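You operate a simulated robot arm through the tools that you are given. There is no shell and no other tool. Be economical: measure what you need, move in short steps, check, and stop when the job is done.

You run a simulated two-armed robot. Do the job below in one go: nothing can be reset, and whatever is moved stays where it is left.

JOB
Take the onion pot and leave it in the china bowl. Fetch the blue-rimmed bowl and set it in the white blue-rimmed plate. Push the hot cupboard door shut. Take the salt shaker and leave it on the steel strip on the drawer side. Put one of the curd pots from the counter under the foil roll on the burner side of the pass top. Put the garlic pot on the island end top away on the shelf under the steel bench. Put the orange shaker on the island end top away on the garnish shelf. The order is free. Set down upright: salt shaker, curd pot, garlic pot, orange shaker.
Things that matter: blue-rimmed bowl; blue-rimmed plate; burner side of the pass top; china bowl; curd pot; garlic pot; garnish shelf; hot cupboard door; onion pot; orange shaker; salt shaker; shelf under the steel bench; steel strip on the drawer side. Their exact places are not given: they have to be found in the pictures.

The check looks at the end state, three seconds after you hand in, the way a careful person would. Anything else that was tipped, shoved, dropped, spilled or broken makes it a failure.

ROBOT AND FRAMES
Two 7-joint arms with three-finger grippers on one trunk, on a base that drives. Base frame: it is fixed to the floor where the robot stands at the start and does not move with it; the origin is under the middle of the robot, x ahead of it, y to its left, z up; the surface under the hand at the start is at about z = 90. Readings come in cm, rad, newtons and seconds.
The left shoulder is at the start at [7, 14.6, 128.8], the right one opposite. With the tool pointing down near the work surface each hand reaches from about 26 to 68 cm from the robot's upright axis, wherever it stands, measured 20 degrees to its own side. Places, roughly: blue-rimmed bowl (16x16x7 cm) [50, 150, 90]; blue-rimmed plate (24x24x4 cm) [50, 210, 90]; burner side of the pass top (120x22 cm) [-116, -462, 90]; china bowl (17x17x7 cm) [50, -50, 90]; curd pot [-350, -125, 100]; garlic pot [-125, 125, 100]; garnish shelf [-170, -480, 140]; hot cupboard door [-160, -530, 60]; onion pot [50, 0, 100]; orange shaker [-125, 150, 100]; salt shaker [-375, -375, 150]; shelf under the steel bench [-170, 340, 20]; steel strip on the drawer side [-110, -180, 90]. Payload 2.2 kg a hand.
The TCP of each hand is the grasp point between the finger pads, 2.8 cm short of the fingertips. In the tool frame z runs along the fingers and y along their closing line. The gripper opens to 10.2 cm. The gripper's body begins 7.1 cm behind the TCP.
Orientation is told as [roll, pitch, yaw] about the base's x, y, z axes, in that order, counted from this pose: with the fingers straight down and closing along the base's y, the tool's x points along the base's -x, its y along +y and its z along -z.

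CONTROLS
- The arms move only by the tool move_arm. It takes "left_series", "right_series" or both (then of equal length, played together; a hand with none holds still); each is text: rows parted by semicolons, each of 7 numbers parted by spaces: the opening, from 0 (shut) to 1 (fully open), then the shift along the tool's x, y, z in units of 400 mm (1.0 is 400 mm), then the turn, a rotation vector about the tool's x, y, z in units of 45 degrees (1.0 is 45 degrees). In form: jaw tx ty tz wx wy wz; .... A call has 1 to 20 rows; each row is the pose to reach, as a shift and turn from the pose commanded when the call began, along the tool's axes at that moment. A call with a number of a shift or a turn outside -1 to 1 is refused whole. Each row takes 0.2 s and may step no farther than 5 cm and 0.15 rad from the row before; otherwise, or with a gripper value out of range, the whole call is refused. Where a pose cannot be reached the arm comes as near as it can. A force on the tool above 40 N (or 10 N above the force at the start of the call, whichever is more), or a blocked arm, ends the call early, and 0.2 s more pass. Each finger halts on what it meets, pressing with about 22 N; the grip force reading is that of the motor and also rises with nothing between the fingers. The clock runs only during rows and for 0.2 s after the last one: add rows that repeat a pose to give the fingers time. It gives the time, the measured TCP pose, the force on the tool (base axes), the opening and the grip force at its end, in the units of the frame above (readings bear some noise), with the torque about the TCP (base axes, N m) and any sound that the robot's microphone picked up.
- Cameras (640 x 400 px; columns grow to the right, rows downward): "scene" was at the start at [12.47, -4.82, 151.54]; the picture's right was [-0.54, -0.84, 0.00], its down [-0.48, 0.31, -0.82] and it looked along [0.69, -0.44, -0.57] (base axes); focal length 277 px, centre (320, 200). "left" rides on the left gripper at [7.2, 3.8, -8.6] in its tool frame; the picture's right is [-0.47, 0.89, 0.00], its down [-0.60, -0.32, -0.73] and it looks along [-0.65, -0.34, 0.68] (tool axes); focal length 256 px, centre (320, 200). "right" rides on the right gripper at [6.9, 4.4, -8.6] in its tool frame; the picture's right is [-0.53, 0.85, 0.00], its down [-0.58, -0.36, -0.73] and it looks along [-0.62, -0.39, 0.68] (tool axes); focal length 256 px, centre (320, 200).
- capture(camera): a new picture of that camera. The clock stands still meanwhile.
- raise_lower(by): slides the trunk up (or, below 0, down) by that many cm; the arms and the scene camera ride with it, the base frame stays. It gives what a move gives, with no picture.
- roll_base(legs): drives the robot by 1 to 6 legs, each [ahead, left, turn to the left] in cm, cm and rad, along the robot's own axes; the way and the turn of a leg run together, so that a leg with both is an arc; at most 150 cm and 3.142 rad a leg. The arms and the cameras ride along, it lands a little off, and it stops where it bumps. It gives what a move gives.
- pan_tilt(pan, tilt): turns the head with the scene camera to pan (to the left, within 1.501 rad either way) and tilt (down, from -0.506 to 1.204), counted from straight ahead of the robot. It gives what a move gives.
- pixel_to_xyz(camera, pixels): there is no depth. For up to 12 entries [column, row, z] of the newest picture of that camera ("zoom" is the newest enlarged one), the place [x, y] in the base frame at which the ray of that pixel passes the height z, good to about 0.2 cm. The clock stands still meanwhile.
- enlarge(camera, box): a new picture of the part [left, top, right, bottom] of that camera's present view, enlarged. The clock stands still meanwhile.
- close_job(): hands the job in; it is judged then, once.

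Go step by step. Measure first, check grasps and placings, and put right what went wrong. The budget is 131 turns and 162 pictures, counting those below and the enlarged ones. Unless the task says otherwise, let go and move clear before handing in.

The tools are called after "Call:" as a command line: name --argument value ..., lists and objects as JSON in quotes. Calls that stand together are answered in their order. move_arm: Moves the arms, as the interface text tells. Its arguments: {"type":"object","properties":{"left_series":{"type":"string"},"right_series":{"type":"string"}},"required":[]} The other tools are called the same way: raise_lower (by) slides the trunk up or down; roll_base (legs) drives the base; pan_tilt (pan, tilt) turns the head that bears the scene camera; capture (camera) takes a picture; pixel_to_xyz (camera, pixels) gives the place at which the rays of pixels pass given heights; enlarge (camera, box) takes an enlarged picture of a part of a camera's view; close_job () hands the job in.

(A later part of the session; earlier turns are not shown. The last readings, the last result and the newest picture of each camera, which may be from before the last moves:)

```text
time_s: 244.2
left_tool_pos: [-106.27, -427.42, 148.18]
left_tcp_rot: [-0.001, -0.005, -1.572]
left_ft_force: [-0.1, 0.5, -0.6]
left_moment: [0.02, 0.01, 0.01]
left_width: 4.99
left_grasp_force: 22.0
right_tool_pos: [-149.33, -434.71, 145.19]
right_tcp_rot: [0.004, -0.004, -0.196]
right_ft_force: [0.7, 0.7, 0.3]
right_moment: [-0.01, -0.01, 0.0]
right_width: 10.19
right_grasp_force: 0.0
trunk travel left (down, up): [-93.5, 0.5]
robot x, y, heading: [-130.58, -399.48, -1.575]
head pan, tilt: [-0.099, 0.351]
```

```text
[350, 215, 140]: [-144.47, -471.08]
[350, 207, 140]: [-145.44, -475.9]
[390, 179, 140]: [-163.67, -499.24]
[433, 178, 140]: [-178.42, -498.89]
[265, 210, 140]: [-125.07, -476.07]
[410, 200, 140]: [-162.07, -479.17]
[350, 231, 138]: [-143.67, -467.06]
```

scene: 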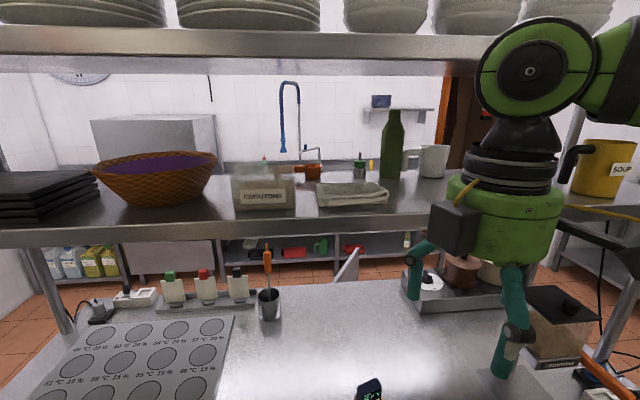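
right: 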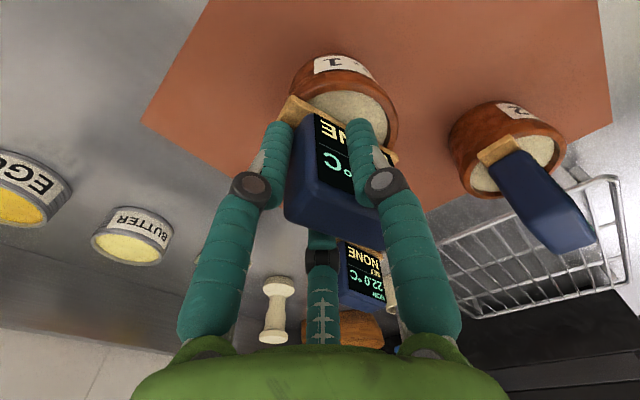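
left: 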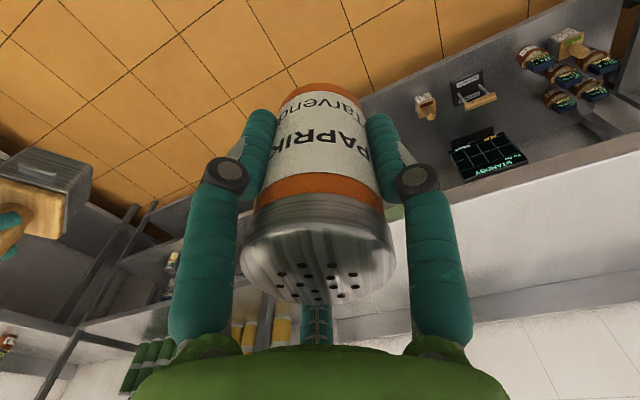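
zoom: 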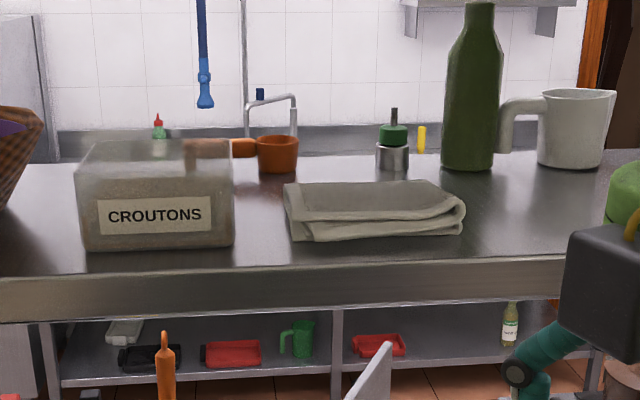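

Shelf front edge is y≈−471, with a free area around x −155…−185. The upper shelf (z≈170) is low, so I'll tilt the left hand 0.42 rad forward to keep the wrist outside. Setting that up and driving to x≈−186.

Call:
move_arm --left_series "0 0 0 0 0 -0.14 0; 0 0 0 0 0 -0.28 0; 0 0 0 0 0 -0.42 0; 0 0 0 0 0 -0.535 0; 0 0 0 0 0 -0.535 0" --right_series "1 0.01 0.05 0 0 0 0; 1 0.02 0.1 0 0 0 0; 1 0.03 0.14 0 0 0 0; 1 0.034 0.17 0 0 0 0; 1 0.034 0.17 0 0 0 0"

Call:
roll_base --legs '[[0, -55.5, 0], [20, 0, 0]]'

Call:
pan_tilt --pan 0.3 --tilt 0.45

Call:
capture --camera "scene"

```text
time_s: 245.4
left_tool_pos: [-106.38, -427.41, 148.09]
left_tcp_rot: [-0.003, -0.427, -1.57]
left_ft_force: [0.1, 0.2, -1.2]
left_moment: [-0.05, -0.02, 0.02]
left_width: 5.02
left_grasp_force: 22.3
right_tool_pos: [-149.14, -427.55, 145.29]
right_tcp_rot: [0.004, -0.003, -0.196]
right_ft_force: [0.5, -1.1, 0.8]
right_moment: [-0.01, 0.0, 0.01]
right_width: 10.19
right_grasp_force: 0.1
trunk travel left (down, up): [-93.5, 0.5]
robot x, y, heading: [-130.66, -399.86, -1.575]
head pan, tilt: [-0.099, 0.351]
```

```text
time_s: 249.8
left_tool_pos: [-161.59, -446.49, 148.3]
left_tcp_rot: [-0.002, -0.431, -1.571]
left_ft_force: [0.5, 1.3, -0.7]
left_moment: [-0.04, -0.02, 0.0]
left_width: 5.01
left_grasp_force: 22.5
right_tool_pos: [-204.5, -446.62, 145.32]
right_tcp_rot: [-0.004, -0.002, -0.197]
right_ft_force: [0.9, -0.1, -0.2]
right_moment: [-0.09, 0.0, 0.01]
right_width: 10.2
right_grasp_force: 0.1
trunk travel left (down, up): [-93.5, 0.5]
robot x, y, heading: [-185.94, -419.54, -1.57]
head pan, tilt: [-0.099, 0.351]
```

```text
time_s: 250.7
left_tool_pos: [-161.57, -447.23, 148.04]
left_tcp_rot: [-0.001, -0.425, -1.573]
left_ft_force: [-0.6, -0.6, -0.9]
left_moment: [-0.02, -0.01, 0.06]
left_width: 5.03
left_grasp_force: 22.1
right_tool_pos: [-204.39, -447.27, 145.17]
right_tcp_rot: [0.002, -0.003, -0.199]
right_ft_force: [-0.7, -0.3, 0.7]
right_moment: [0.02, -0.02, 0.01]
right_width: 10.2
right_grasp_force: 0.0
trunk travel left (down, up): [-93.5, 0.5]
robot x, y, heading: [-186.13, -419.66, -1.574]
head pan, tilt: [0.3, 0.45]
```

```text
47 pictures are left
```

scene: 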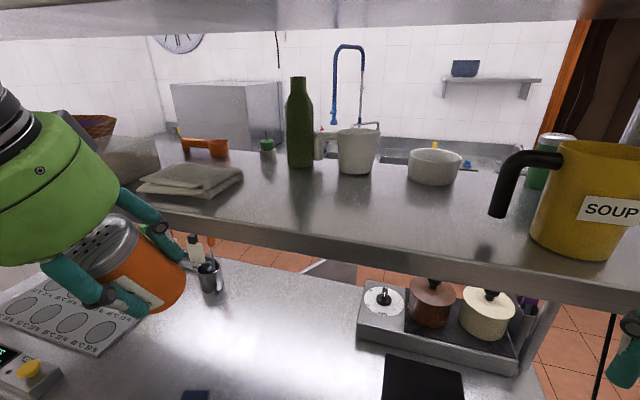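

Clear view of the free area in front of the bottle and jug. Measuring the edge and spot precisely.

Call:
pixel_to_xyz --camera "scene" --pixels '[[245, 222, 140], [320, 236, 140], [300, 210, 140], [240, 190, 140], [300, 166, 140], [355, 172, 140], [320, 30, 170]]'

Call:
enlarge --camera "scene" --box '[0, 60, 320, 320]'

```text
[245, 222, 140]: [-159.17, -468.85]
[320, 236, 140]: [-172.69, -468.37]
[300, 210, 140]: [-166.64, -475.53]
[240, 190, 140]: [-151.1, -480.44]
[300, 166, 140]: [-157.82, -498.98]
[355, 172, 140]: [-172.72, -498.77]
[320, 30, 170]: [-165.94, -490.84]
```

```text
1.54 times, centred on (160, 190) of scene
```

zoom: 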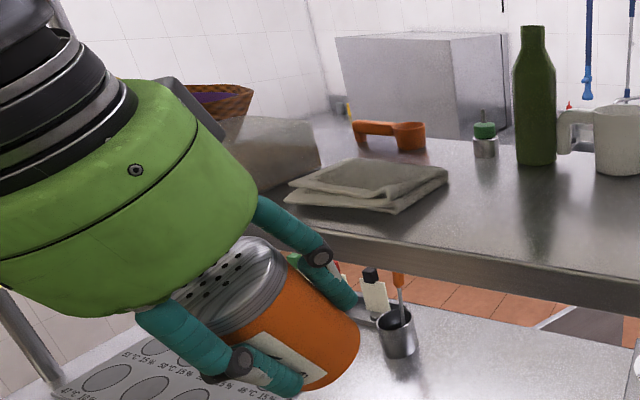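

Shelf edge is y≈−468.6. Moving the shaker in over the spot [−167,−474.5] just above the shelf surface.

Call:
move_arm --left_series "0 -0.09 -0.022 0.035 0 0 0; 0 -0.18 -0.045 0.075 0 0 0; 0 -0.28 -0.067 0.12 0 0 0; 0 -0.38 -0.09 0.165 0 0 0; 0 -0.48 -0.112 0.207 0 0 0; 0 -0.581 -0.135 0.249 0 0 0; 0 -0.581 -0.135 0.249 0 0 0"

Call:
capture --camera "scene"

```text
time_s: 252.3
left_tool_pos: [-166.79, -471.12, 148.7]
left_tcp_rot: [0.005, -0.433, -1.578]
left_ft_force: [-0.3, -2.9, 12.3]
left_moment: [-0.09, -0.02, 0.02]
left_width: 5.0
left_grasp_force: 22.0
right_tool_pos: [-204.33, -445.97, 145.42]
right_tcp_rot: [-0.005, -0.004, -0.198]
right_ft_force: [-0.2, 0.7, 0.2]
right_moment: [-0.02, 0.0, 0.0]
right_width: 10.19
right_grasp_force: 0.2
trunk travel left (down, up): [-93.5, 0.5]
robot x, y, heading: [-185.84, -419.36, -1.576]
head pan, tilt: [0.3, 0.45]
```

```text
45 pictures are left
```

scene: 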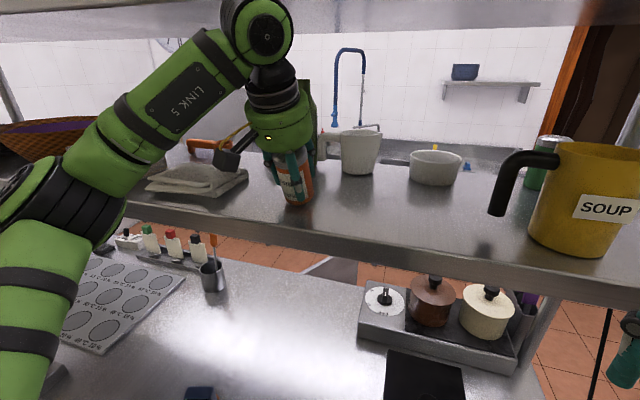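

The shaker is already touching the shelf (12 N), so it hangs lower in the grip than assumed. Zooming in.

Call:
enlarge --camera "scene" --box '[220, 100, 370, 230]'

Call:
capture --camera "left"

```text
3.08 times, centred on (295, 165) of scene
```

zoom: 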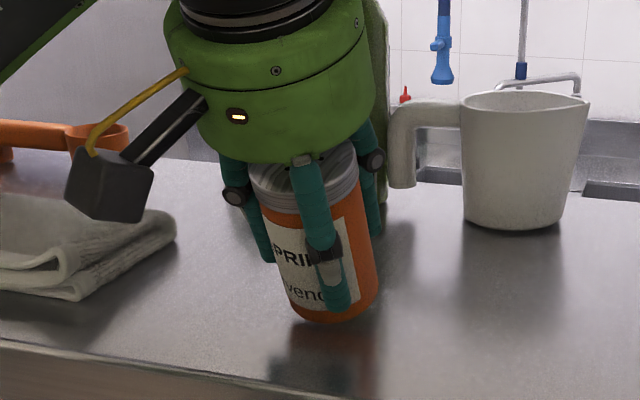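

```text
43 pictures are left
```

left: 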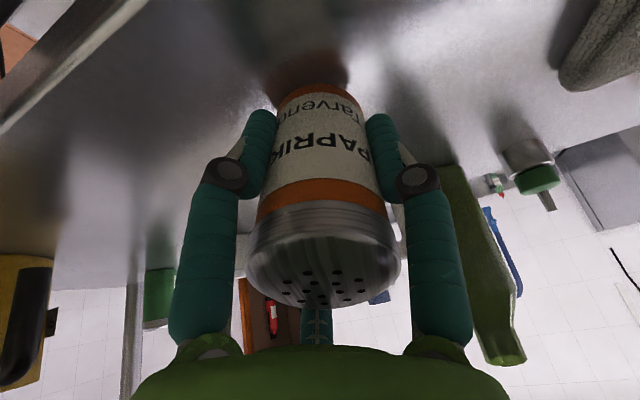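

It's leaning about 0.4 rad with its near bottom edge on the shelf; when loosened it will settle forward onto its base. Opening slowly in small steps.

Call:
move_arm --left_series "0.47 0 0 0 0 0 0; 0.48 0 0 0 0 0 0; 0.49 0 0 0 0 0 0; 0.5 0 0 0 0 0 0; 0.51 0 0 0 0 0 0; 0.52 0 0 0 0 0 0; 0.54 0 0 0 0 0 0; 0.57 0 0 0 0 0 0; 0.62 0 0 0 0 0 0; 0.7 0 0 0 0 0 0; 0.7 0 0 0 0 0 0; 0.7 0 0 0 0 0 0"

Call:
enlarge --camera "scene" --box '[220, 100, 370, 230]'

```text
time_s: 254.9
left_tool_pos: [-166.77, -471.08, 148.69]
left_tcp_rot: [0.005, -0.431, -1.579]
left_ft_force: [0.4, -0.3, -0.4]
left_moment: [0.01, -0.01, -0.01]
left_width: 7.11
left_grasp_force: 0.4
right_tool_pos: [-204.19, -445.89, 145.65]
right_tcp_rot: [-0.008, -0.004, -0.199]
right_ft_force: [-0.5, -0.2, 0.2]
right_moment: [-0.04, 0.0, 0.0]
right_width: 10.19
right_grasp_force: 0.0
trunk travel left (down, up): [-93.5, 0.5]
robot x, y, heading: [-186.3, -419.42, -1.572]
head pan, tilt: [0.3, 0.45]
```

```text
3.08 times, centred on (295, 165) of scene
```

zoom: 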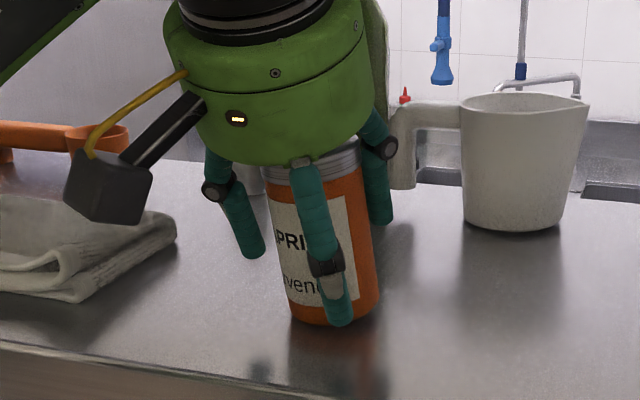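

The shaker stands upright. Withdrawing along the tool axis slowly, then straight back.

Call:
move_arm --left_series "0.8 0 0 -0.02 0 0 0; 0.8 0 0 -0.05 0 0 0; 0.8 0.005 0 -0.09 0 0 0; 0.8 0.015 0 -0.13 0 0 0; 0.8 0.04 0 -0.17 0 0 0; 0.8 0.1 0 -0.2 0 0 0; 0.8 0.18 0 -0.23 0 0 0; 0.8 0.27 0 -0.26 0 0 0; 0.8 0.36 0 -0.28 0 0 0; 0.8 0.36 0 -0.28 0 0 0"

Call:
capture --camera "scene"

```text
time_s: 256.2
left_tool_pos: [-166.07, -467.35, 147.92]
left_tcp_rot: [0.025, -0.27, -1.58]
left_ft_force: [0.1, 0.6, -0.5]
left_moment: [0.01, 0.0, 0.02]
left_width: 8.18
left_grasp_force: 0.4
right_tool_pos: [-203.74, -446.33, 145.85]
right_tcp_rot: [-0.005, -0.001, -0.196]
right_ft_force: [-0.6, 0.8, 0.2]
right_moment: [-0.04, 0.02, 0.02]
right_width: 10.2
right_grasp_force: 0.0
trunk travel left (down, up): [-93.5, 0.5]
robot x, y, heading: [-185.66, -419.2, -1.575]
head pan, tilt: [0.3, 0.45]
stopped in row 6 (left hand): the arm was blocked; the commanded pose is now the measured one
```

```text
41 pictures are left
```

scene: 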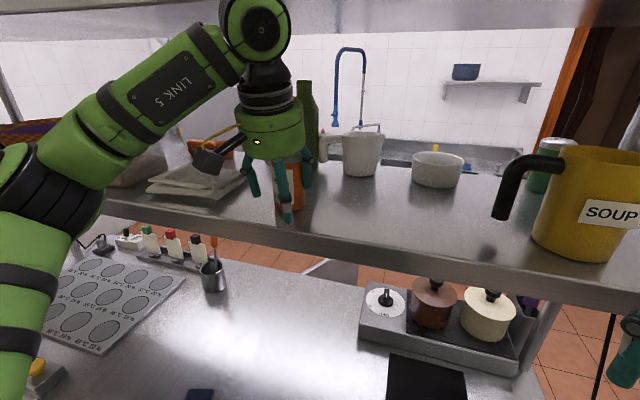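

The wrist met the upper shelf and was stopped. Checking the shaker and finger positions closely.

Call:
enlarge --camera "scene" --box '[220, 100, 370, 230]'

Call:
capture --camera "left"

```text
3.08 times, centred on (295, 165) of scene
```

zoom: 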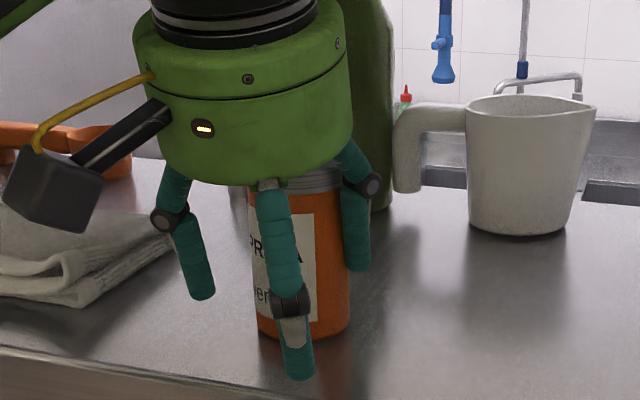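

```text
39 pictures are left
```

left: 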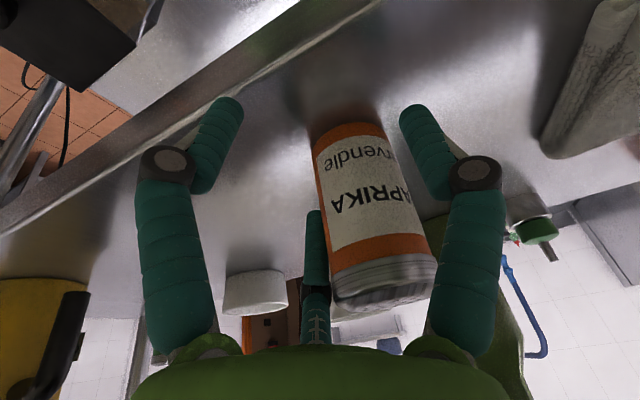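

The shaker is upright but was dragged slightly, so the far prong sits just behind it. I'll open fully (which moves that prong sideways past the shaker), shift 0.3 cm, and back only 2.5 cm before checking.

Call:
move_arm --left_series "0.9 0 0 0 0 0 0; 1 0 0 0 0 0 0; 1 0 -0.005 0 0 0 0; 1 0 -0.008 0 0 0 0; 1 0.015 -0.008 -0.004 0 0 0; 1 0.03 -0.008 -0.008 0 0 0; 1 0.045 -0.008 -0.0125 0 0 0; 1 0.06 -0.008 -0.0165 0 0 0; 1 0.06 -0.008 -0.0165 0 0 0"

Call:
enlarge --camera "scene" --box '[220, 100, 370, 230]'

Call:
capture --camera "left"

```text
time_s: 258.2
left_tool_pos: [-167.43, -465.78, 147.73]
left_tcp_rot: [0.029, -0.274, -1.583]
left_ft_force: [0.0, 0.0, -0.7]
left_moment: [-0.01, -0.02, -0.02]
left_width: 10.24
left_grasp_force: 0.1
right_tool_pos: [-204.74, -447.24, 145.23]
right_tcp_rot: [0.004, -0.004, -0.197]
right_ft_force: [-0.6, 0.3, -0.4]
right_moment: [-0.01, -0.04, -0.01]
right_width: 10.21
right_grasp_force: 0.1
trunk travel left (down, up): [-93.5, 0.5]
robot x, y, heading: [-185.71, -419.36, -1.579]
head pan, tilt: [0.3, 0.45]
```

```text
3.08 times, centred on (295, 165) of scene
```

zoom: 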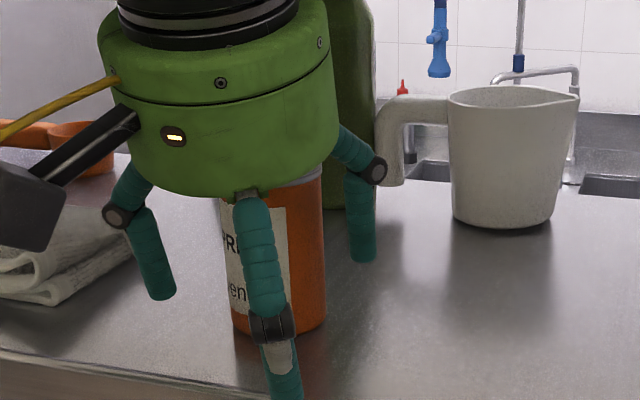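

```text
37 pictures are left
```

left: 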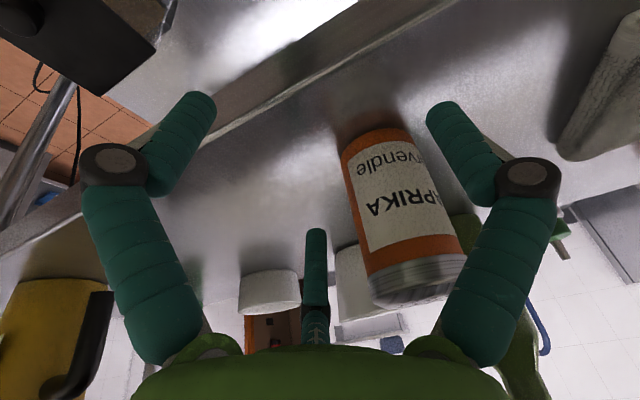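

The far prong is now clear of the shaker, which hasn't moved. Backing straight out.

Call:
move_arm --left_series "1 0.03 0 -0.008 0 0 0; 1 0.06 0 -0.0165 0 0 0; 1 0.1 0 -0.0275 0 0 0; 1 0.15 0 -0.041 0 0 0; 1 0.2 0 -0.055 0 0 0; 1 0.27 0 -0.075 0 0 0; 1 0.35 0 -0.097 0 0 0; 1 0.42 0 -0.115 0 0 0; 1 0.42 0 -0.115 0 0 0"

Call:
capture --camera "scene"

```text
time_s: 260.2
left_tool_pos: [-167.17, -448.42, 147.49]
left_tcp_rot: [0.028, -0.275, -1.582]
left_ft_force: [1.5, 0.3, 0.3]
left_moment: [-0.02, 0.0, -0.04]
left_width: 10.19
left_grasp_force: 0.1
right_tool_pos: [-204.49, -447.28, 145.23]
right_tcp_rot: [0.004, -0.003, -0.196]
right_ft_force: [0.4, 0.1, 0.6]
right_moment: [-0.01, -0.02, 0.01]
right_width: 10.19
right_grasp_force: 0.1
trunk travel left (down, up): [-93.5, 0.5]
robot x, y, heading: [-185.88, -419.46, -1.575]
head pan, tilt: [0.3, 0.45]
```

```text
36 pictures are left
```

scene: 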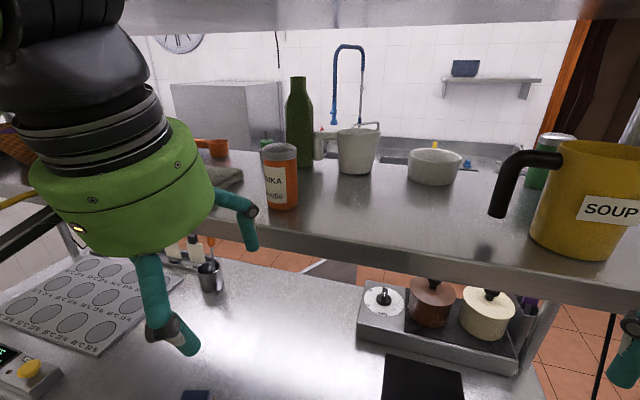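

The paprika shaker stands upright on the garnish shelf. Next the hot cupboard door: going round the west end of the pass to the south side, lowering the trunk on the way.

Call:
roll_base --legs '[[-25, 0, 0], [0, -95, 0], [145, 0, 0], [0, 0, 1.571]]'

Call:
raise_lower --by -30

Call:
pan_tilt --pan 0.0 --tilt 0.35

Call:
capture --camera "scene"

```text
time_s: 277.3
left_tool_pos: [-252.76, -519.88, 147.48]
left_tcp_rot: [0.028, -0.276, 0.008]
left_ft_force: [0.1, -1.3, 0.4]
left_moment: [-0.02, -0.01, 0.02]
left_width: 10.21
left_grasp_force: 0.1
right_tool_pos: [-253.21, -557.29, 145.21]
right_tcp_rot: [0.004, -0.005, 1.393]
right_ft_force: [-0.3, -0.6, 0.7]
right_moment: [0.0, 0.02, 0.01]
right_width: 10.21
right_grasp_force: 0.0
trunk travel left (down, up): [-93.5, 0.5]
robot x, y, heading: [-281.21, -539.4, 0.017]
head pan, tilt: [0.3, 0.45]
```

```text
time_s: 280.3
left_tool_pos: [-252.84, -519.97, 117.57]
left_tcp_rot: [0.028, -0.275, 0.009]
left_ft_force: [0.2, 0.2, 0.4]
left_moment: [-0.03, 0.06, 0.0]
left_width: 10.23
left_grasp_force: 0.1
right_tool_pos: [-253.27, -557.22, 115.26]
right_tcp_rot: [0.004, -0.003, 1.393]
right_ft_force: [0.5, -0.4, 0.0]
right_moment: [0.03, 0.0, 0.02]
right_width: 10.19
right_grasp_force: 0.1
trunk travel left (down, up): [-63.5, 30.5]
robot x, y, heading: [-281.59, -539.22, 0.015]
head pan, tilt: [0.3, 0.45]
```

```text
time_s: 281.1
left_tool_pos: [-252.72, -519.9, 117.56]
left_tcp_rot: [0.028, -0.276, 0.009]
left_ft_force: [0.0, -0.3, -0.5]
left_moment: [-0.01, 0.0, 0.01]
left_width: 10.19
left_grasp_force: 0.1
right_tool_pos: [-253.36, -557.27, 115.28]
right_tcp_rot: [0.004, -0.002, 1.394]
right_ft_force: [0.7, 0.0, 0.3]
right_moment: [0.03, -0.01, 0.0]
right_width: 10.21
right_grasp_force: 0.1
trunk travel left (down, up): [-63.5, 30.5]
robot x, y, heading: [-281.17, -539.36, 0.015]
head pan, tilt: [0.0, 0.351]
```

```text
35 pictures are left
```

scene: 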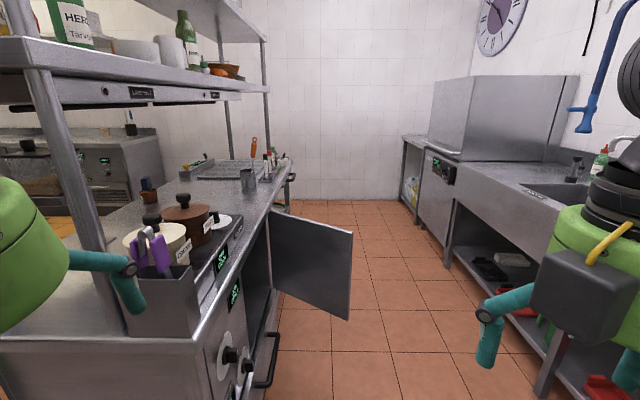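

The cupboard door is open: hinge edge near (272,255), free edge near (350,275), sticking out into the south aisle. Measuring its edges at several heights.

Call:
pixel_to_xyz --camera "scene" --pixels '[[352, 232, 80], [349, 320, 40], [349, 320, 30], [349, 320, 50], [270, 208, 80], [275, 299, 40], [275, 299, 30], [215, 345, 85], [272, 215, 88], [415, 215, 0], [455, 275, 0]]'

Call:
enlarge --camera "scene" --box '[180, 180, 380, 400]'

```text
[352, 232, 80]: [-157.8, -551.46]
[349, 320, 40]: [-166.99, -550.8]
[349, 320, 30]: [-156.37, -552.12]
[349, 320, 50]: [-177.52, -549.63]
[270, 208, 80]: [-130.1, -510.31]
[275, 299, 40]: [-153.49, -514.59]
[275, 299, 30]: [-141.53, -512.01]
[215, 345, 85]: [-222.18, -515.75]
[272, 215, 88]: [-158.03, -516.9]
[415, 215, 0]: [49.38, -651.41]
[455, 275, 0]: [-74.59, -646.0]
```

```text
1.82 times, centred on (280, 290) of scene
```

zoom: 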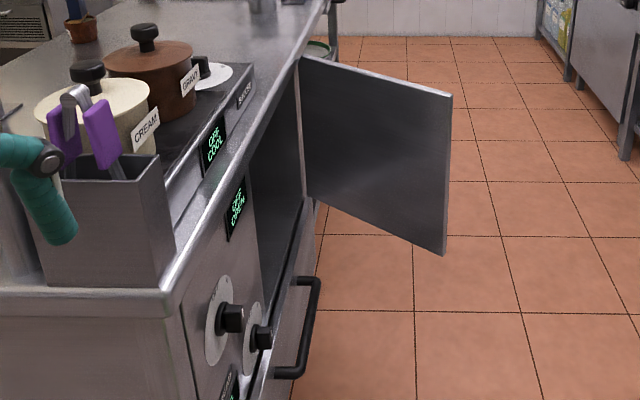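

The door is hinged near [−142,−513], its free edge near [−160,−551], about 65° open (z≈30–82). It must be pushed from its outer (south-east) side, so I'll go to [−131,−593] facing north.

Call:
roll_base --legs '[[0, -54, -0.015], [150, 0, 0], [0, 0, 1.571]]'

Call:
raise_lower --by -30

Call:
pan_tilt --pan 0.35 --tilt 0.6

Call:
capture --camera "scene"

```text
time_s: 294.9
left_tool_pos: [-151.05, -563.57, 117.47]
left_tcp_rot: [0.029, -0.276, 1.55]
left_ft_force: [0.7, -0.2, -0.2]
left_moment: [-0.01, 0.02, 0.02]
left_width: 10.24
left_grasp_force: 0.1
right_tool_pos: [-113.72, -564.89, 115.28]
right_tcp_rot: [0.002, -0.003, 2.936]
right_ft_force: [-0.2, -0.2, -0.3]
right_moment: [0.01, -0.03, 0.02]
right_width: 10.17
right_grasp_force: 0.0
trunk travel left (down, up): [-63.5, 30.5]
robot x, y, heading: [-132.8, -592.09, 1.563]
head pan, tilt: [0.0, 0.351]
```

```text
time_s: 297.9
left_tool_pos: [-151.15, -563.5, 87.45]
left_tcp_rot: [0.027, -0.275, 1.548]
left_ft_force: [-0.4, -0.9, 0.5]
left_moment: [-0.03, -0.04, -0.01]
left_width: 10.2
left_grasp_force: 0.1
right_tool_pos: [-113.81, -564.94, 85.33]
right_tcp_rot: [0.003, -0.001, 2.936]
right_ft_force: [0.3, -0.4, -0.6]
right_moment: [0.03, 0.02, -0.01]
right_width: 10.19
right_grasp_force: 0.1
trunk travel left (down, up): [-33.5, 60.5]
robot x, y, heading: [-132.55, -592.78, 1.561]
head pan, tilt: [0.0, 0.351]
```

```text
time_s: 298.8
left_tool_pos: [-151.15, -563.5, 87.54]
left_tcp_rot: [0.026, -0.275, 1.551]
left_ft_force: [0.5, 0.1, 0.2]
left_moment: [0.01, 0.02, 0.03]
left_width: 10.18
left_grasp_force: 0.0
right_tool_pos: [-113.8, -565.0, 85.42]
right_tcp_rot: [0.004, -0.004, 2.935]
right_ft_force: [0.1, -0.4, 0.3]
right_moment: [0.0, 0.0, 0.0]
right_width: 10.19
right_grasp_force: 0.1
trunk travel left (down, up): [-33.5, 60.5]
robot x, y, heading: [-132.4, -592.34, 1.561]
head pan, tilt: [0.351, 0.6]
```

```text
33 pictures are left
```

scene: 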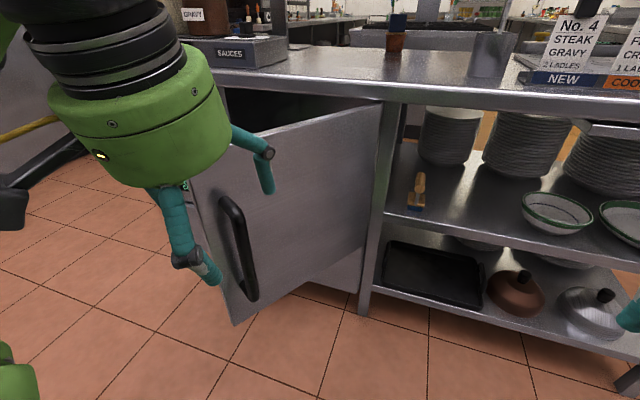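

The outer face with its black handle is right in front of the left hand. Tilting the hand to point forward, closing the fingers, and lowering to mid-door height.

Call:
move_arm --left_series "0.6 0.024 0 0.085 0 -0.17 0; 0.3 0.048 0 0.17 0 -0.34 0; 0 0.071 0 0.253 0 -0.51 0; 0 0.095 0 0.337 0 -0.68 0; 0 0.119 0 0.42 0 -0.85 0; 0 0.13 0 0.46 0 -1 0; 0 0.06 0 0.48 0 -1 0; 0 -0.02 0 0.5 0 -1 0; 0 -0.1 0 0.52 0 -1 0; 0 -0.18 0 0.54 0 -1 0; 0 -0.18 0 0.54 0 -1 0"

Call:
capture --camera "scene"

```text
time_s: 301.2
left_tool_pos: [-150.23, -543.36, 68.55]
left_tcp_rot: [0.056, -1.06, 1.509]
left_ft_force: [0.5, -0.2, -0.9]
left_moment: [0.0, 0.01, 0.03]
left_width: 0.22
left_grasp_force: 22.4
left hand out of reach, approached as far as the arm can: row 2, 3, 4, 5, 6, 7, 8, 9, 10, 11
right_tool_pos: [-113.78, -564.98, 85.32]
right_tcp_rot: [0.004, -0.003, 2.935]
right_ft_force: [0.5, -0.1, 0.3]
right_moment: [0.02, 0.01, 0.01]
right_width: 10.18
right_grasp_force: 0.0
trunk travel left (down, up): [-33.5, 60.5]
robot x, y, heading: [-132.56, -592.69, 1.56]
head pan, tilt: [0.351, 0.6]
```

```text
32 pictures are left
```

scene: 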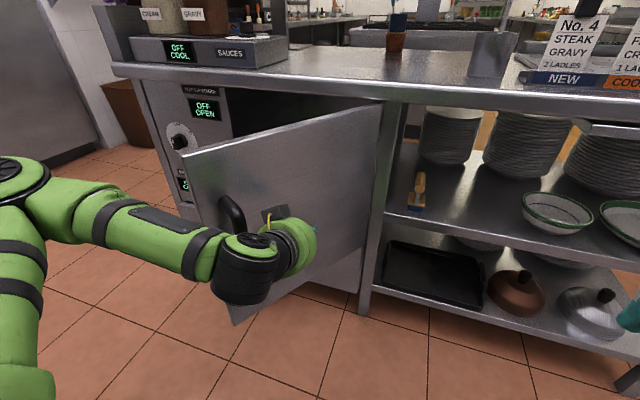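

The closed hand faces the panel on the hinge side of the handle. Driving forward and slightly left to swing the door shut.

Call:
roll_base --legs '[[12, 5, 0], [9, 6, 0]]'

Call:
capture --camera "scene"

```text
time_s: 303.2
left_tool_pos: [-161.09, -522.46, 68.5]
left_tcp_rot: [0.055, -1.06, 1.512]
left_ft_force: [-0.9, 0.0, -0.2]
left_moment: [0.0, -0.01, -0.01]
left_width: 0.24
left_grasp_force: 22.1
right_tool_pos: [-124.57, -543.94, 85.28]
right_tcp_rot: [0.004, -0.005, 2.938]
right_ft_force: [0.4, 0.1, 1.0]
right_moment: [-0.01, 0.0, 0.03]
right_width: 10.22
right_grasp_force: 0.1
trunk travel left (down, up): [-33.5, 60.5]
robot x, y, heading: [-143.24, -571.59, 1.558]
head pan, tilt: [0.351, 0.6]
```

```text
31 pictures are left
```

scene: 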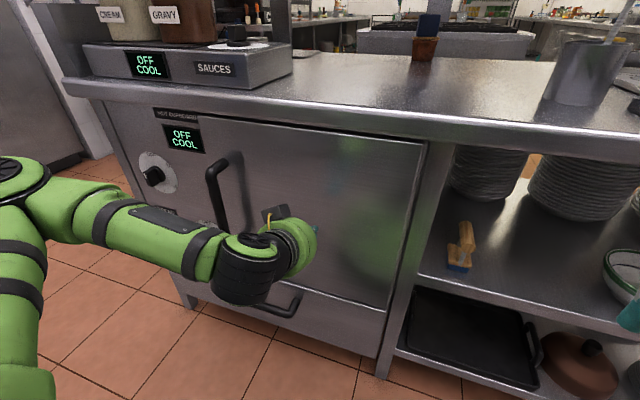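

The door swung shut and its panel display changed from OPEN to COOL. I'll give a gentle 2 cm press to make sure and inspect the gap.

Call:
roll_base --legs '[[2.5, 0, 0]]'

Call:
enlarge --camera "scene" --box '[90, 90, 450, 390]'

```text
time_s: 304.1
left_tool_pos: [-160.86, -520.03, 68.53]
left_tcp_rot: [0.056, -1.06, 1.511]
left_ft_force: [0.3, 0.2, 0.3]
left_moment: [-0.02, 0.0, -0.02]
left_width: 0.24
left_grasp_force: 21.7
right_tool_pos: [-124.47, -541.53, 85.28]
right_tcp_rot: [0.002, -0.005, 2.937]
right_ft_force: [-0.5, -0.3, -0.5]
right_moment: [-0.04, -0.03, -0.01]
right_width: 10.22
right_grasp_force: 0.2
trunk travel left (down, up): [-33.5, 60.5]
robot x, y, heading: [-143.49, -569.08, 1.56]
head pan, tilt: [0.351, 0.6]
```

```text
1.33 times, centred on (270, 240) of scene
```

zoom: 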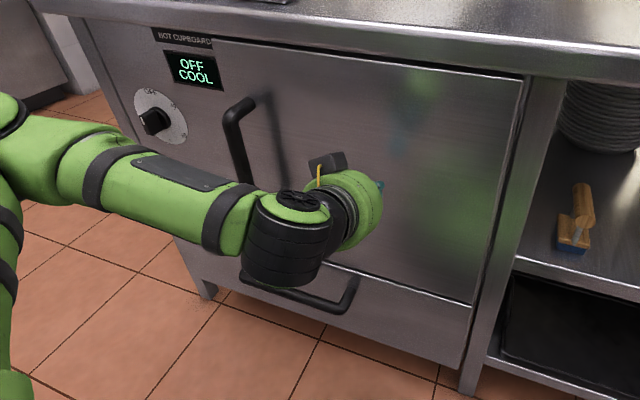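

The door is flush and shut. Now the salt shaker: backing out, folding the left arm, raising the trunk, and driving round to the north-west corner in one go.

Call:
roll_base --legs '[[-23, 0, 0]]'

Call:
move_arm --left_series "0.3 0.045 0 -0.08 0 0 0; 0.6 0.09 0 -0.16 0 0 0; 0.8 0.135 0 -0.24 0 0 0; 0.8 0.18 0 -0.32 0 0 0; 0.8 0.2 0 -0.36 0 0 0; 0.8 0.2 0 -0.36 0 0 0"

Call:
raise_lower --by 40

Call:
raise_lower --by 20

Call:
roll_base --legs '[[0, 140, 0], [150, 0, 0], [62, 0, 0], [0, 0, 1.571]]'

Call:
pan_tilt --pan 0.0 --tilt 0.15

Call:
capture --camera "scene"

```text
time_s: 305.8
left_tool_pos: [-161.28, -542.82, 68.56]
left_tcp_rot: [0.055, -1.062, 1.512]
left_ft_force: [-0.4, 0.5, 0.0]
left_moment: [-0.01, -0.01, 0.0]
left_width: 0.22
left_grasp_force: 22.3
right_tool_pos: [-124.72, -564.22, 85.42]
right_tcp_rot: [0.001, -0.003, 2.94]
right_ft_force: [-0.1, 0.4, -1.2]
right_moment: [0.02, -0.02, 0.04]
right_width: 10.22
right_grasp_force: 0.1
trunk travel left (down, up): [-33.5, 60.5]
robot x, y, heading: [-143.56, -591.96, 1.557]
head pan, tilt: [0.351, 0.6]
```

```text
time_s: 307.2
left_tool_pos: [-157.66, -543.5, 68.99]
left_tcp_rot: [0.056, -1.06, 1.511]
left_ft_force: [1.3, -0.8, 0.1]
left_moment: [0.03, 0.03, 0.02]
left_width: 8.18
left_grasp_force: 0.0
left hand out of reach, approached as far as the arm can: row 1, 2, 3, 4, 5, 6
right_tool_pos: [-124.71, -564.22, 85.41]
right_tcp_rot: [0.004, -0.004, 2.939]
right_ft_force: [0.5, -0.3, 0.0]
right_moment: [0.0, -0.01, 0.02]
right_width: 10.18
right_grasp_force: 0.0
trunk travel left (down, up): [-33.5, 60.5]
robot x, y, heading: [-143.43, -591.76, 1.557]
head pan, tilt: [0.351, 0.6]
```

```text
time_s: 311.0
left_tool_pos: [-157.63, -543.42, 109.1]
left_tcp_rot: [0.055, -1.06, 1.512]
left_ft_force: [1.0, -0.6, -0.1]
left_moment: [-0.01, 0.02, 0.01]
left_width: 8.17
left_grasp_force: 0.0
right_tool_pos: [-124.76, -564.19, 125.26]
right_tcp_rot: [0.003, -0.002, 2.94]
right_ft_force: [-0.4, -0.1, -0.9]
right_moment: [-0.02, -0.03, 0.01]
right_width: 10.21
right_grasp_force: 0.0
trunk travel left (down, up): [-73.5, 20.5]
robot x, y, heading: [-143.13, -591.53, 1.563]
head pan, tilt: [0.351, 0.6]
```

```text
time_s: 313.2
left_tool_pos: [-157.67, -543.52, 129.0]
left_tcp_rot: [0.056, -1.061, 1.511]
left_ft_force: [0.5, -0.6, 0.2]
left_moment: [0.0, 0.01, -0.05]
left_width: 8.17
left_grasp_force: 0.1
right_tool_pos: [-124.67, -564.16, 145.17]
right_tcp_rot: [0.003, -0.004, 2.94]
right_ft_force: [1.0, 0.2, -0.1]
right_moment: [-0.02, -0.01, -0.01]
right_width: 10.2
right_grasp_force: 0.1
trunk travel left (down, up): [-93.5, 0.5]
robot x, y, heading: [-143.37, -591.77, 1.559]
head pan, tilt: [0.351, 0.6]
```

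```text
time_s: 334.2
left_tool_pos: [-328.42, -389.74, 128.98]
left_tcp_rot: [0.057, -1.059, 3.064]
left_ft_force: [-0.9, 0.1, -0.3]
left_moment: [0.01, -0.01, -0.02]
left_width: 8.14
left_grasp_force: 0.0
right_tool_pos: [-307.22, -357.19, 145.31]
right_tcp_rot: [0.005, -0.003, -1.792]
right_ft_force: [0.0, 0.5, -0.9]
right_moment: [0.02, 0.0, 0.0]
right_width: 10.2
right_grasp_force: 0.0
trunk travel left (down, up): [-93.5, 0.5]
robot x, y, heading: [-279.93, -376.4, 3.111]
head pan, tilt: [0.351, 0.6]
```

```text
time_s: 335.1
left_tool_pos: [-328.45, -389.62, 128.96]
left_tcp_rot: [0.055, -1.06, 3.065]
left_ft_force: [-0.6, -0.4, -1.1]
left_moment: [0.03, -0.03, -0.03]
left_width: 8.17
left_grasp_force: 0.0
right_tool_pos: [-307.17, -357.27, 145.22]
right_tcp_rot: [0.003, -0.005, -1.791]
right_ft_force: [0.0, -0.9, 0.4]
right_moment: [-0.01, -0.01, 0.02]
right_width: 10.19
right_grasp_force: 0.0
trunk travel left (down, up): [-93.5, 0.5]
robot x, y, heading: [-279.87, -376.28, 3.11]
head pan, tilt: [0.0, 0.15]
```

```text
29 pictures are left
```

scene: 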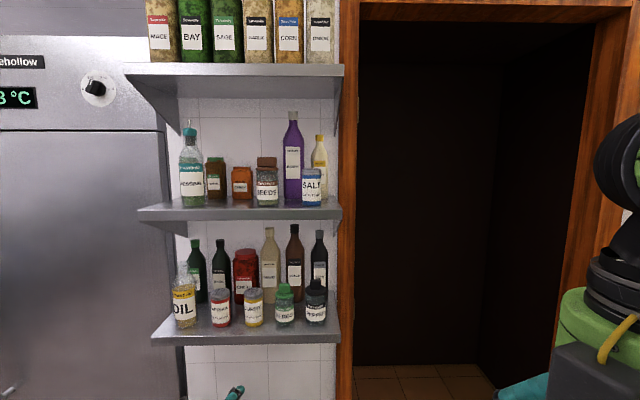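

The salt shaker (SALT label) is at the front right of the shelf at (311,187). Zooming to measure.

Call:
enlarge --camera "scene" --box '[230, 100, 360, 230]'

Call:
pixel_to_xyz --camera "scene" --pixels '[[312, 205, 150], [302, 195, 152], [322, 195, 152], [311, 168, 158], [280, 214, 149], [311, 205, 148], [270, 206, 150]]'

```text
3.08 times, centred on (295, 165) of scene
```

zoom: 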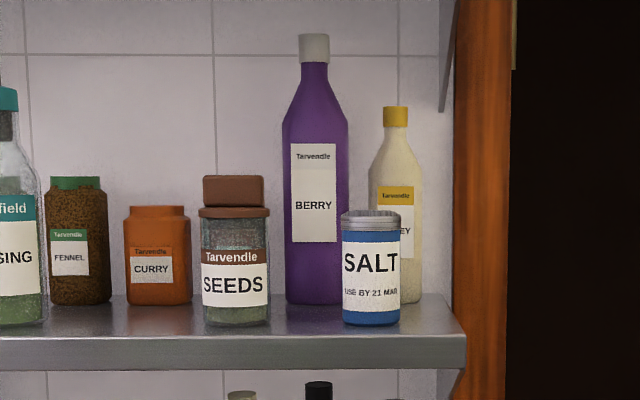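

```text
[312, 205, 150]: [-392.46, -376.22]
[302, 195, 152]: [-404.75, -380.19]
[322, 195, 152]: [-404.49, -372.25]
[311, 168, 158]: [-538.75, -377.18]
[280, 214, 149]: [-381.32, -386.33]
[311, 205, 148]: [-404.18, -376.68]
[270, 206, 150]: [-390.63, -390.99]
```

Parallax suggests the shelf at z≈153 and the salt near [−376,−376.5]. Lining up laterally, raising the left hand to z≈158, and viewing from the hand camera.

Call:
roll_base --legs '[[0, -13, 0.031]]'

Call:
move_arm --left_series "0.8 -0.09 0 -0.05 0 0 0; 0.8 -0.18 0 -0.1 0 0 0; 0.8 -0.27 0 -0.15 0 0 0; 0.8 -0.36 0 -0.2 0 0 0; 0.8 -0.45 0 -0.25 0 0 0; 0.8 -0.54 0 -0.3 0 0 0; 0.8 -0.632 0 -0.354 0 0 0; 0.8 -0.632 0 -0.354 0 0 0"

Call:
capture --camera "left"

Call:
capture --camera "scene"

```text
time_s: 336.3
left_tool_pos: [-327.8, -379.04, 128.98]
left_tcp_rot: [0.047, -1.059, 3.103]
left_ft_force: [-1.0, 0.7, 0.3]
left_moment: [0.04, 0.0, -0.04]
left_width: 8.15
left_grasp_force: 0.0
right_tool_pos: [-307.67, -346.02, 145.43]
right_tcp_rot: [0.003, 0.0, -1.759]
right_ft_force: [-0.3, -0.6, 0.4]
right_moment: [0.04, -0.02, 0.01]
right_width: 10.23
right_grasp_force: 0.1
trunk travel left (down, up): [-93.5, 0.5]
robot x, y, heading: [-279.58, -363.64, -3.136]
head pan, tilt: [0.0, 0.15]
```

```text
time_s: 338.1
left_tool_pos: [-327.9, -377.74, 157.99]
left_tcp_rot: [0.058, -1.059, 3.097]
left_ft_force: [0.0, -0.3, -0.2]
left_moment: [0.02, 0.0, 0.03]
left_width: 8.16
left_grasp_force: 0.1
right_tool_pos: [-307.6, -345.35, 145.38]
right_tcp_rot: [0.002, -0.004, -1.76]
right_ft_force: [-0.6, -0.5, 0.1]
right_moment: [0.02, 0.03, -0.01]
right_width: 10.21
right_grasp_force: 0.0
trunk travel left (down, up): [-93.5, 0.5]
robot x, y, heading: [-279.71, -363.77, -3.134]
head pan, tilt: [0.0, 0.15]
```

```text
27 pictures are left
```

left: 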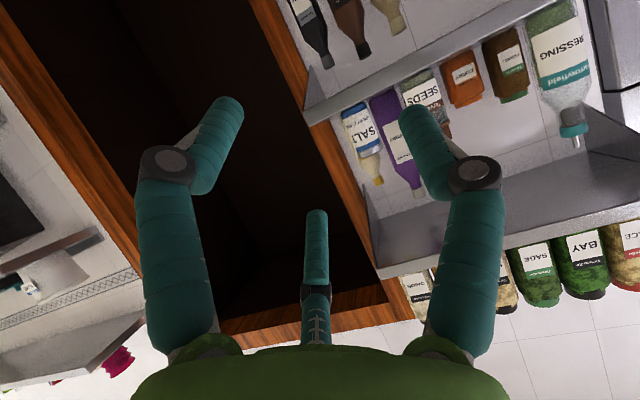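

```text
26 pictures are left
```

scene: 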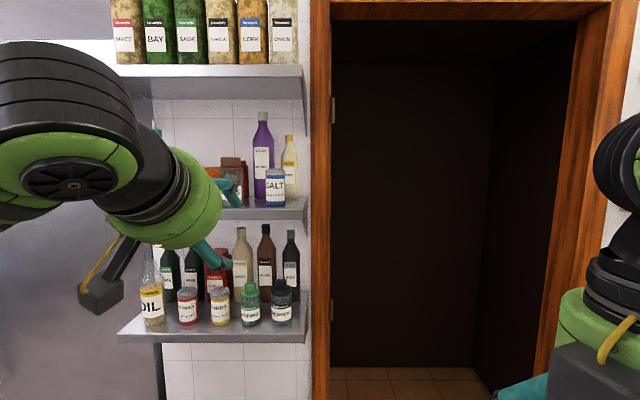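

Triangulating the salt position from both cameras.

Call:
pixel_to_xyz --camera "left" --pixels '[[350, 112, 152], [350, 112, 153], [350, 112, 154], [374, 155, 160], [374, 155, 162], [362, 132, 156], [362, 132, 157.5]]'

Call:
pixel_to_xyz --camera "scene" --pixels '[[275, 206, 151], [275, 206, 152], [275, 206, 153], [275, 206, 154]]'

```text
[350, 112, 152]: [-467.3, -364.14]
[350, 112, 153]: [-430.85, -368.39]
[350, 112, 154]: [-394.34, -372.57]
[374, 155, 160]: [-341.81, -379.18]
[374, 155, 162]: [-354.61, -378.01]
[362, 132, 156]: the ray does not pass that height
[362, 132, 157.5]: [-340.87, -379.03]
```

```text
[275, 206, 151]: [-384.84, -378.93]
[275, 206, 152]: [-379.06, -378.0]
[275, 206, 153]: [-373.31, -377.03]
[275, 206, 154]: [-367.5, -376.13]
```

Best estimate: salt centre near [−374,−376], shelf z≈154. Driving 36 cm ahead with the hand 3 cm higher, then checking alignment.

Call:
move_arm --left_series "0.8 -0.065 0 -0.037 0 0 0; 0.8 -0.065 0 -0.037 0 0 0"

Call:
roll_base --legs '[[35, -1.3, 0]]'

Call:
capture --camera "left"

Call:
capture --camera "scene"

```text
time_s: 338.7
left_tool_pos: [-327.75, -377.57, 161.18]
left_tcp_rot: [0.057, -1.059, 3.095]
left_ft_force: [0.2, 0.6, -0.2]
left_moment: [0.01, -0.03, -0.01]
left_width: 8.14
left_grasp_force: 0.0
right_tool_pos: [-307.66, -345.39, 145.3]
right_tcp_rot: [0.003, -0.002, -1.759]
right_ft_force: [0.1, -0.4, -0.5]
right_moment: [-0.02, 0.04, 0.02]
right_width: 10.22
right_grasp_force: 0.1
trunk travel left (down, up): [-93.5, 0.5]
robot x, y, heading: [-279.67, -363.32, -3.144]
head pan, tilt: [0.0, 0.15]
```

```text
time_s: 341.0
left_tool_pos: [-362.34, -376.71, 161.15]
left_tcp_rot: [0.055, -1.064, 3.095]
left_ft_force: [-1.0, 0.3, 0.4]
left_moment: [0.0, 0.0, -0.02]
left_width: 8.18
left_grasp_force: 0.1
right_tool_pos: [-342.0, -344.13, 145.4]
right_tcp_rot: [0.0, -0.004, -1.761]
right_ft_force: [1.0, 0.4, 0.0]
right_moment: [0.01, 0.07, 0.01]
right_width: 10.21
right_grasp_force: 0.1
trunk travel left (down, up): [-93.5, 0.5]
robot x, y, heading: [-314.49, -362.36, -3.138]
head pan, tilt: [0.0, 0.15]
```

```text
25 pictures are left
```

left: 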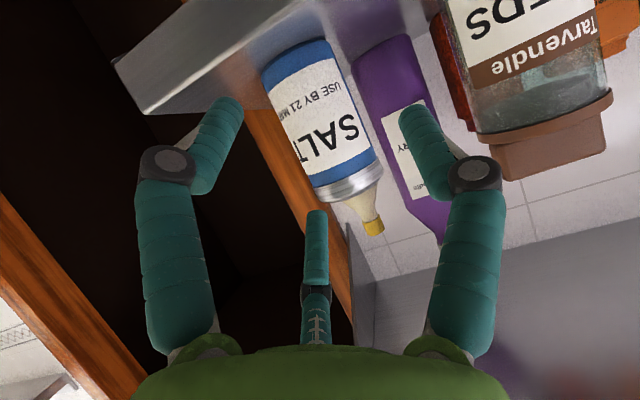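

```text
24 pictures are left
```

scene: 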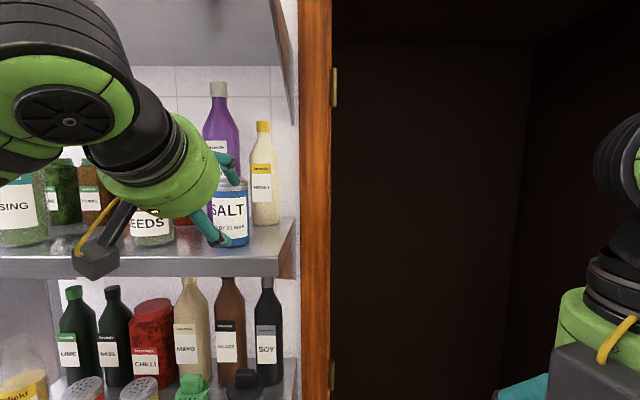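

Laterally the salt looks centred. One precise depth check before the final advance.

Call:
pixel_to_xyz --camera "scene" --pixels '[[231, 247, 152], [231, 247, 153], [231, 247, 154], [213, 225, 158], [249, 225, 158]]'

Call:
pixel_to_xyz --camera "left" --pixels '[[292, 60, 153], [292, 60, 154], [350, 185, 163], [350, 185, 164], [268, 80, 154], [318, 45, 154], [325, 135, 159]]'

```text
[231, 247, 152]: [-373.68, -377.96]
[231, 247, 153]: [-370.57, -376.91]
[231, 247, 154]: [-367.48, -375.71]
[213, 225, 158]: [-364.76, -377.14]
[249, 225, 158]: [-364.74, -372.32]
```

```text
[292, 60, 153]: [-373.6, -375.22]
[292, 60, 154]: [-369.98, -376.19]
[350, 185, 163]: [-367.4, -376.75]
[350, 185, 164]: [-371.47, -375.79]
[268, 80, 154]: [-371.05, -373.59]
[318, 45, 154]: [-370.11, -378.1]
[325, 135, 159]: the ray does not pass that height
```

Consistent now: shelf z≈154, salt centre [−370.2,−376.1]. Driving 7.5 cm forward, closing, and lifting 3 cm.

Call:
roll_base --legs '[[7.5, -0.6, 0]]'

Call:
move_arm --left_series "0.7 0 0 0 0 0 0; 0.6 0 0 0 0 0 0; 0.5 0 0 0 0 0 0; 0.3 0 0 0 0 0 0; 0 0 0 0 0 0 0; 0 0 0 0 0 0 0; 0 0 0 0 0 0 0; 0 -0.022 0 -0.0125 0 0 0; 0 -0.044 0 -0.025 0 0 0; 0 -0.075 0 -0.043 0 0 0; 0 -0.075 0 -0.043 0 0 0"

Call:
capture --camera "scene"

Call:
capture --camera "left"

```text
time_s: 342.0
left_tool_pos: [-368.56, -375.99, 161.66]
left_tcp_rot: [0.055, -1.072, 3.095]
left_ft_force: [1.1, 0.2, 0.1]
left_moment: [0.0, 0.05, -0.01]
left_width: 8.17
left_grasp_force: 0.1
right_tool_pos: [-348.58, -343.74, 145.63]
right_tcp_rot: [-0.009, -0.005, -1.761]
right_ft_force: [1.4, -0.3, 0.3]
right_moment: [0.0, 0.13, 0.0]
right_width: 10.21
right_grasp_force: 0.0
trunk travel left (down, up): [-93.5, 0.5]
robot x, y, heading: [-321.92, -362.03, -3.136]
head pan, tilt: [0.0, 0.15]
```

```text
time_s: 344.4
left_tool_pos: [-370.06, -375.91, 164.54]
left_tcp_rot: [0.056, -1.059, 3.094]
left_ft_force: [-0.3, 0.3, -1.4]
left_moment: [0.01, -0.05, 0.01]
left_width: 6.31
left_grasp_force: 21.8
right_tool_pos: [-350.0, -343.65, 145.34]
right_tcp_rot: [0.001, -0.005, -1.76]
right_ft_force: [-0.5, -0.3, -0.8]
right_moment: [0.01, -0.01, 0.02]
right_width: 10.21
right_grasp_force: 0.0
trunk travel left (down, up): [-93.5, 0.5]
robot x, y, heading: [-322.21, -361.77, -3.144]
head pan, tilt: [0.0, 0.15]
```

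```text
23 pictures are left
```

scene: 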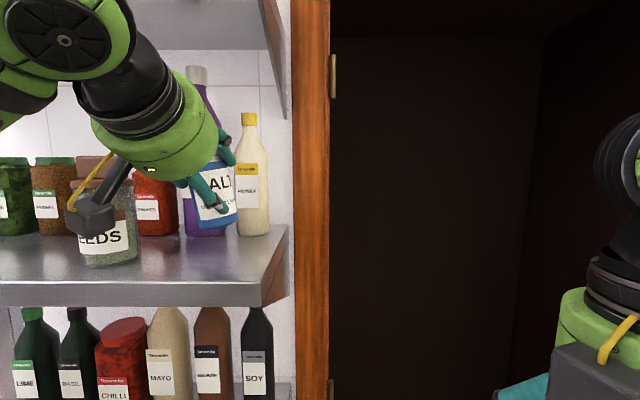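

```text
22 pictures are left
```

left: 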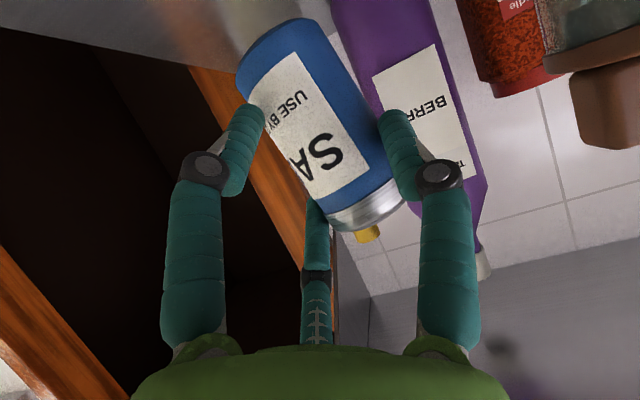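

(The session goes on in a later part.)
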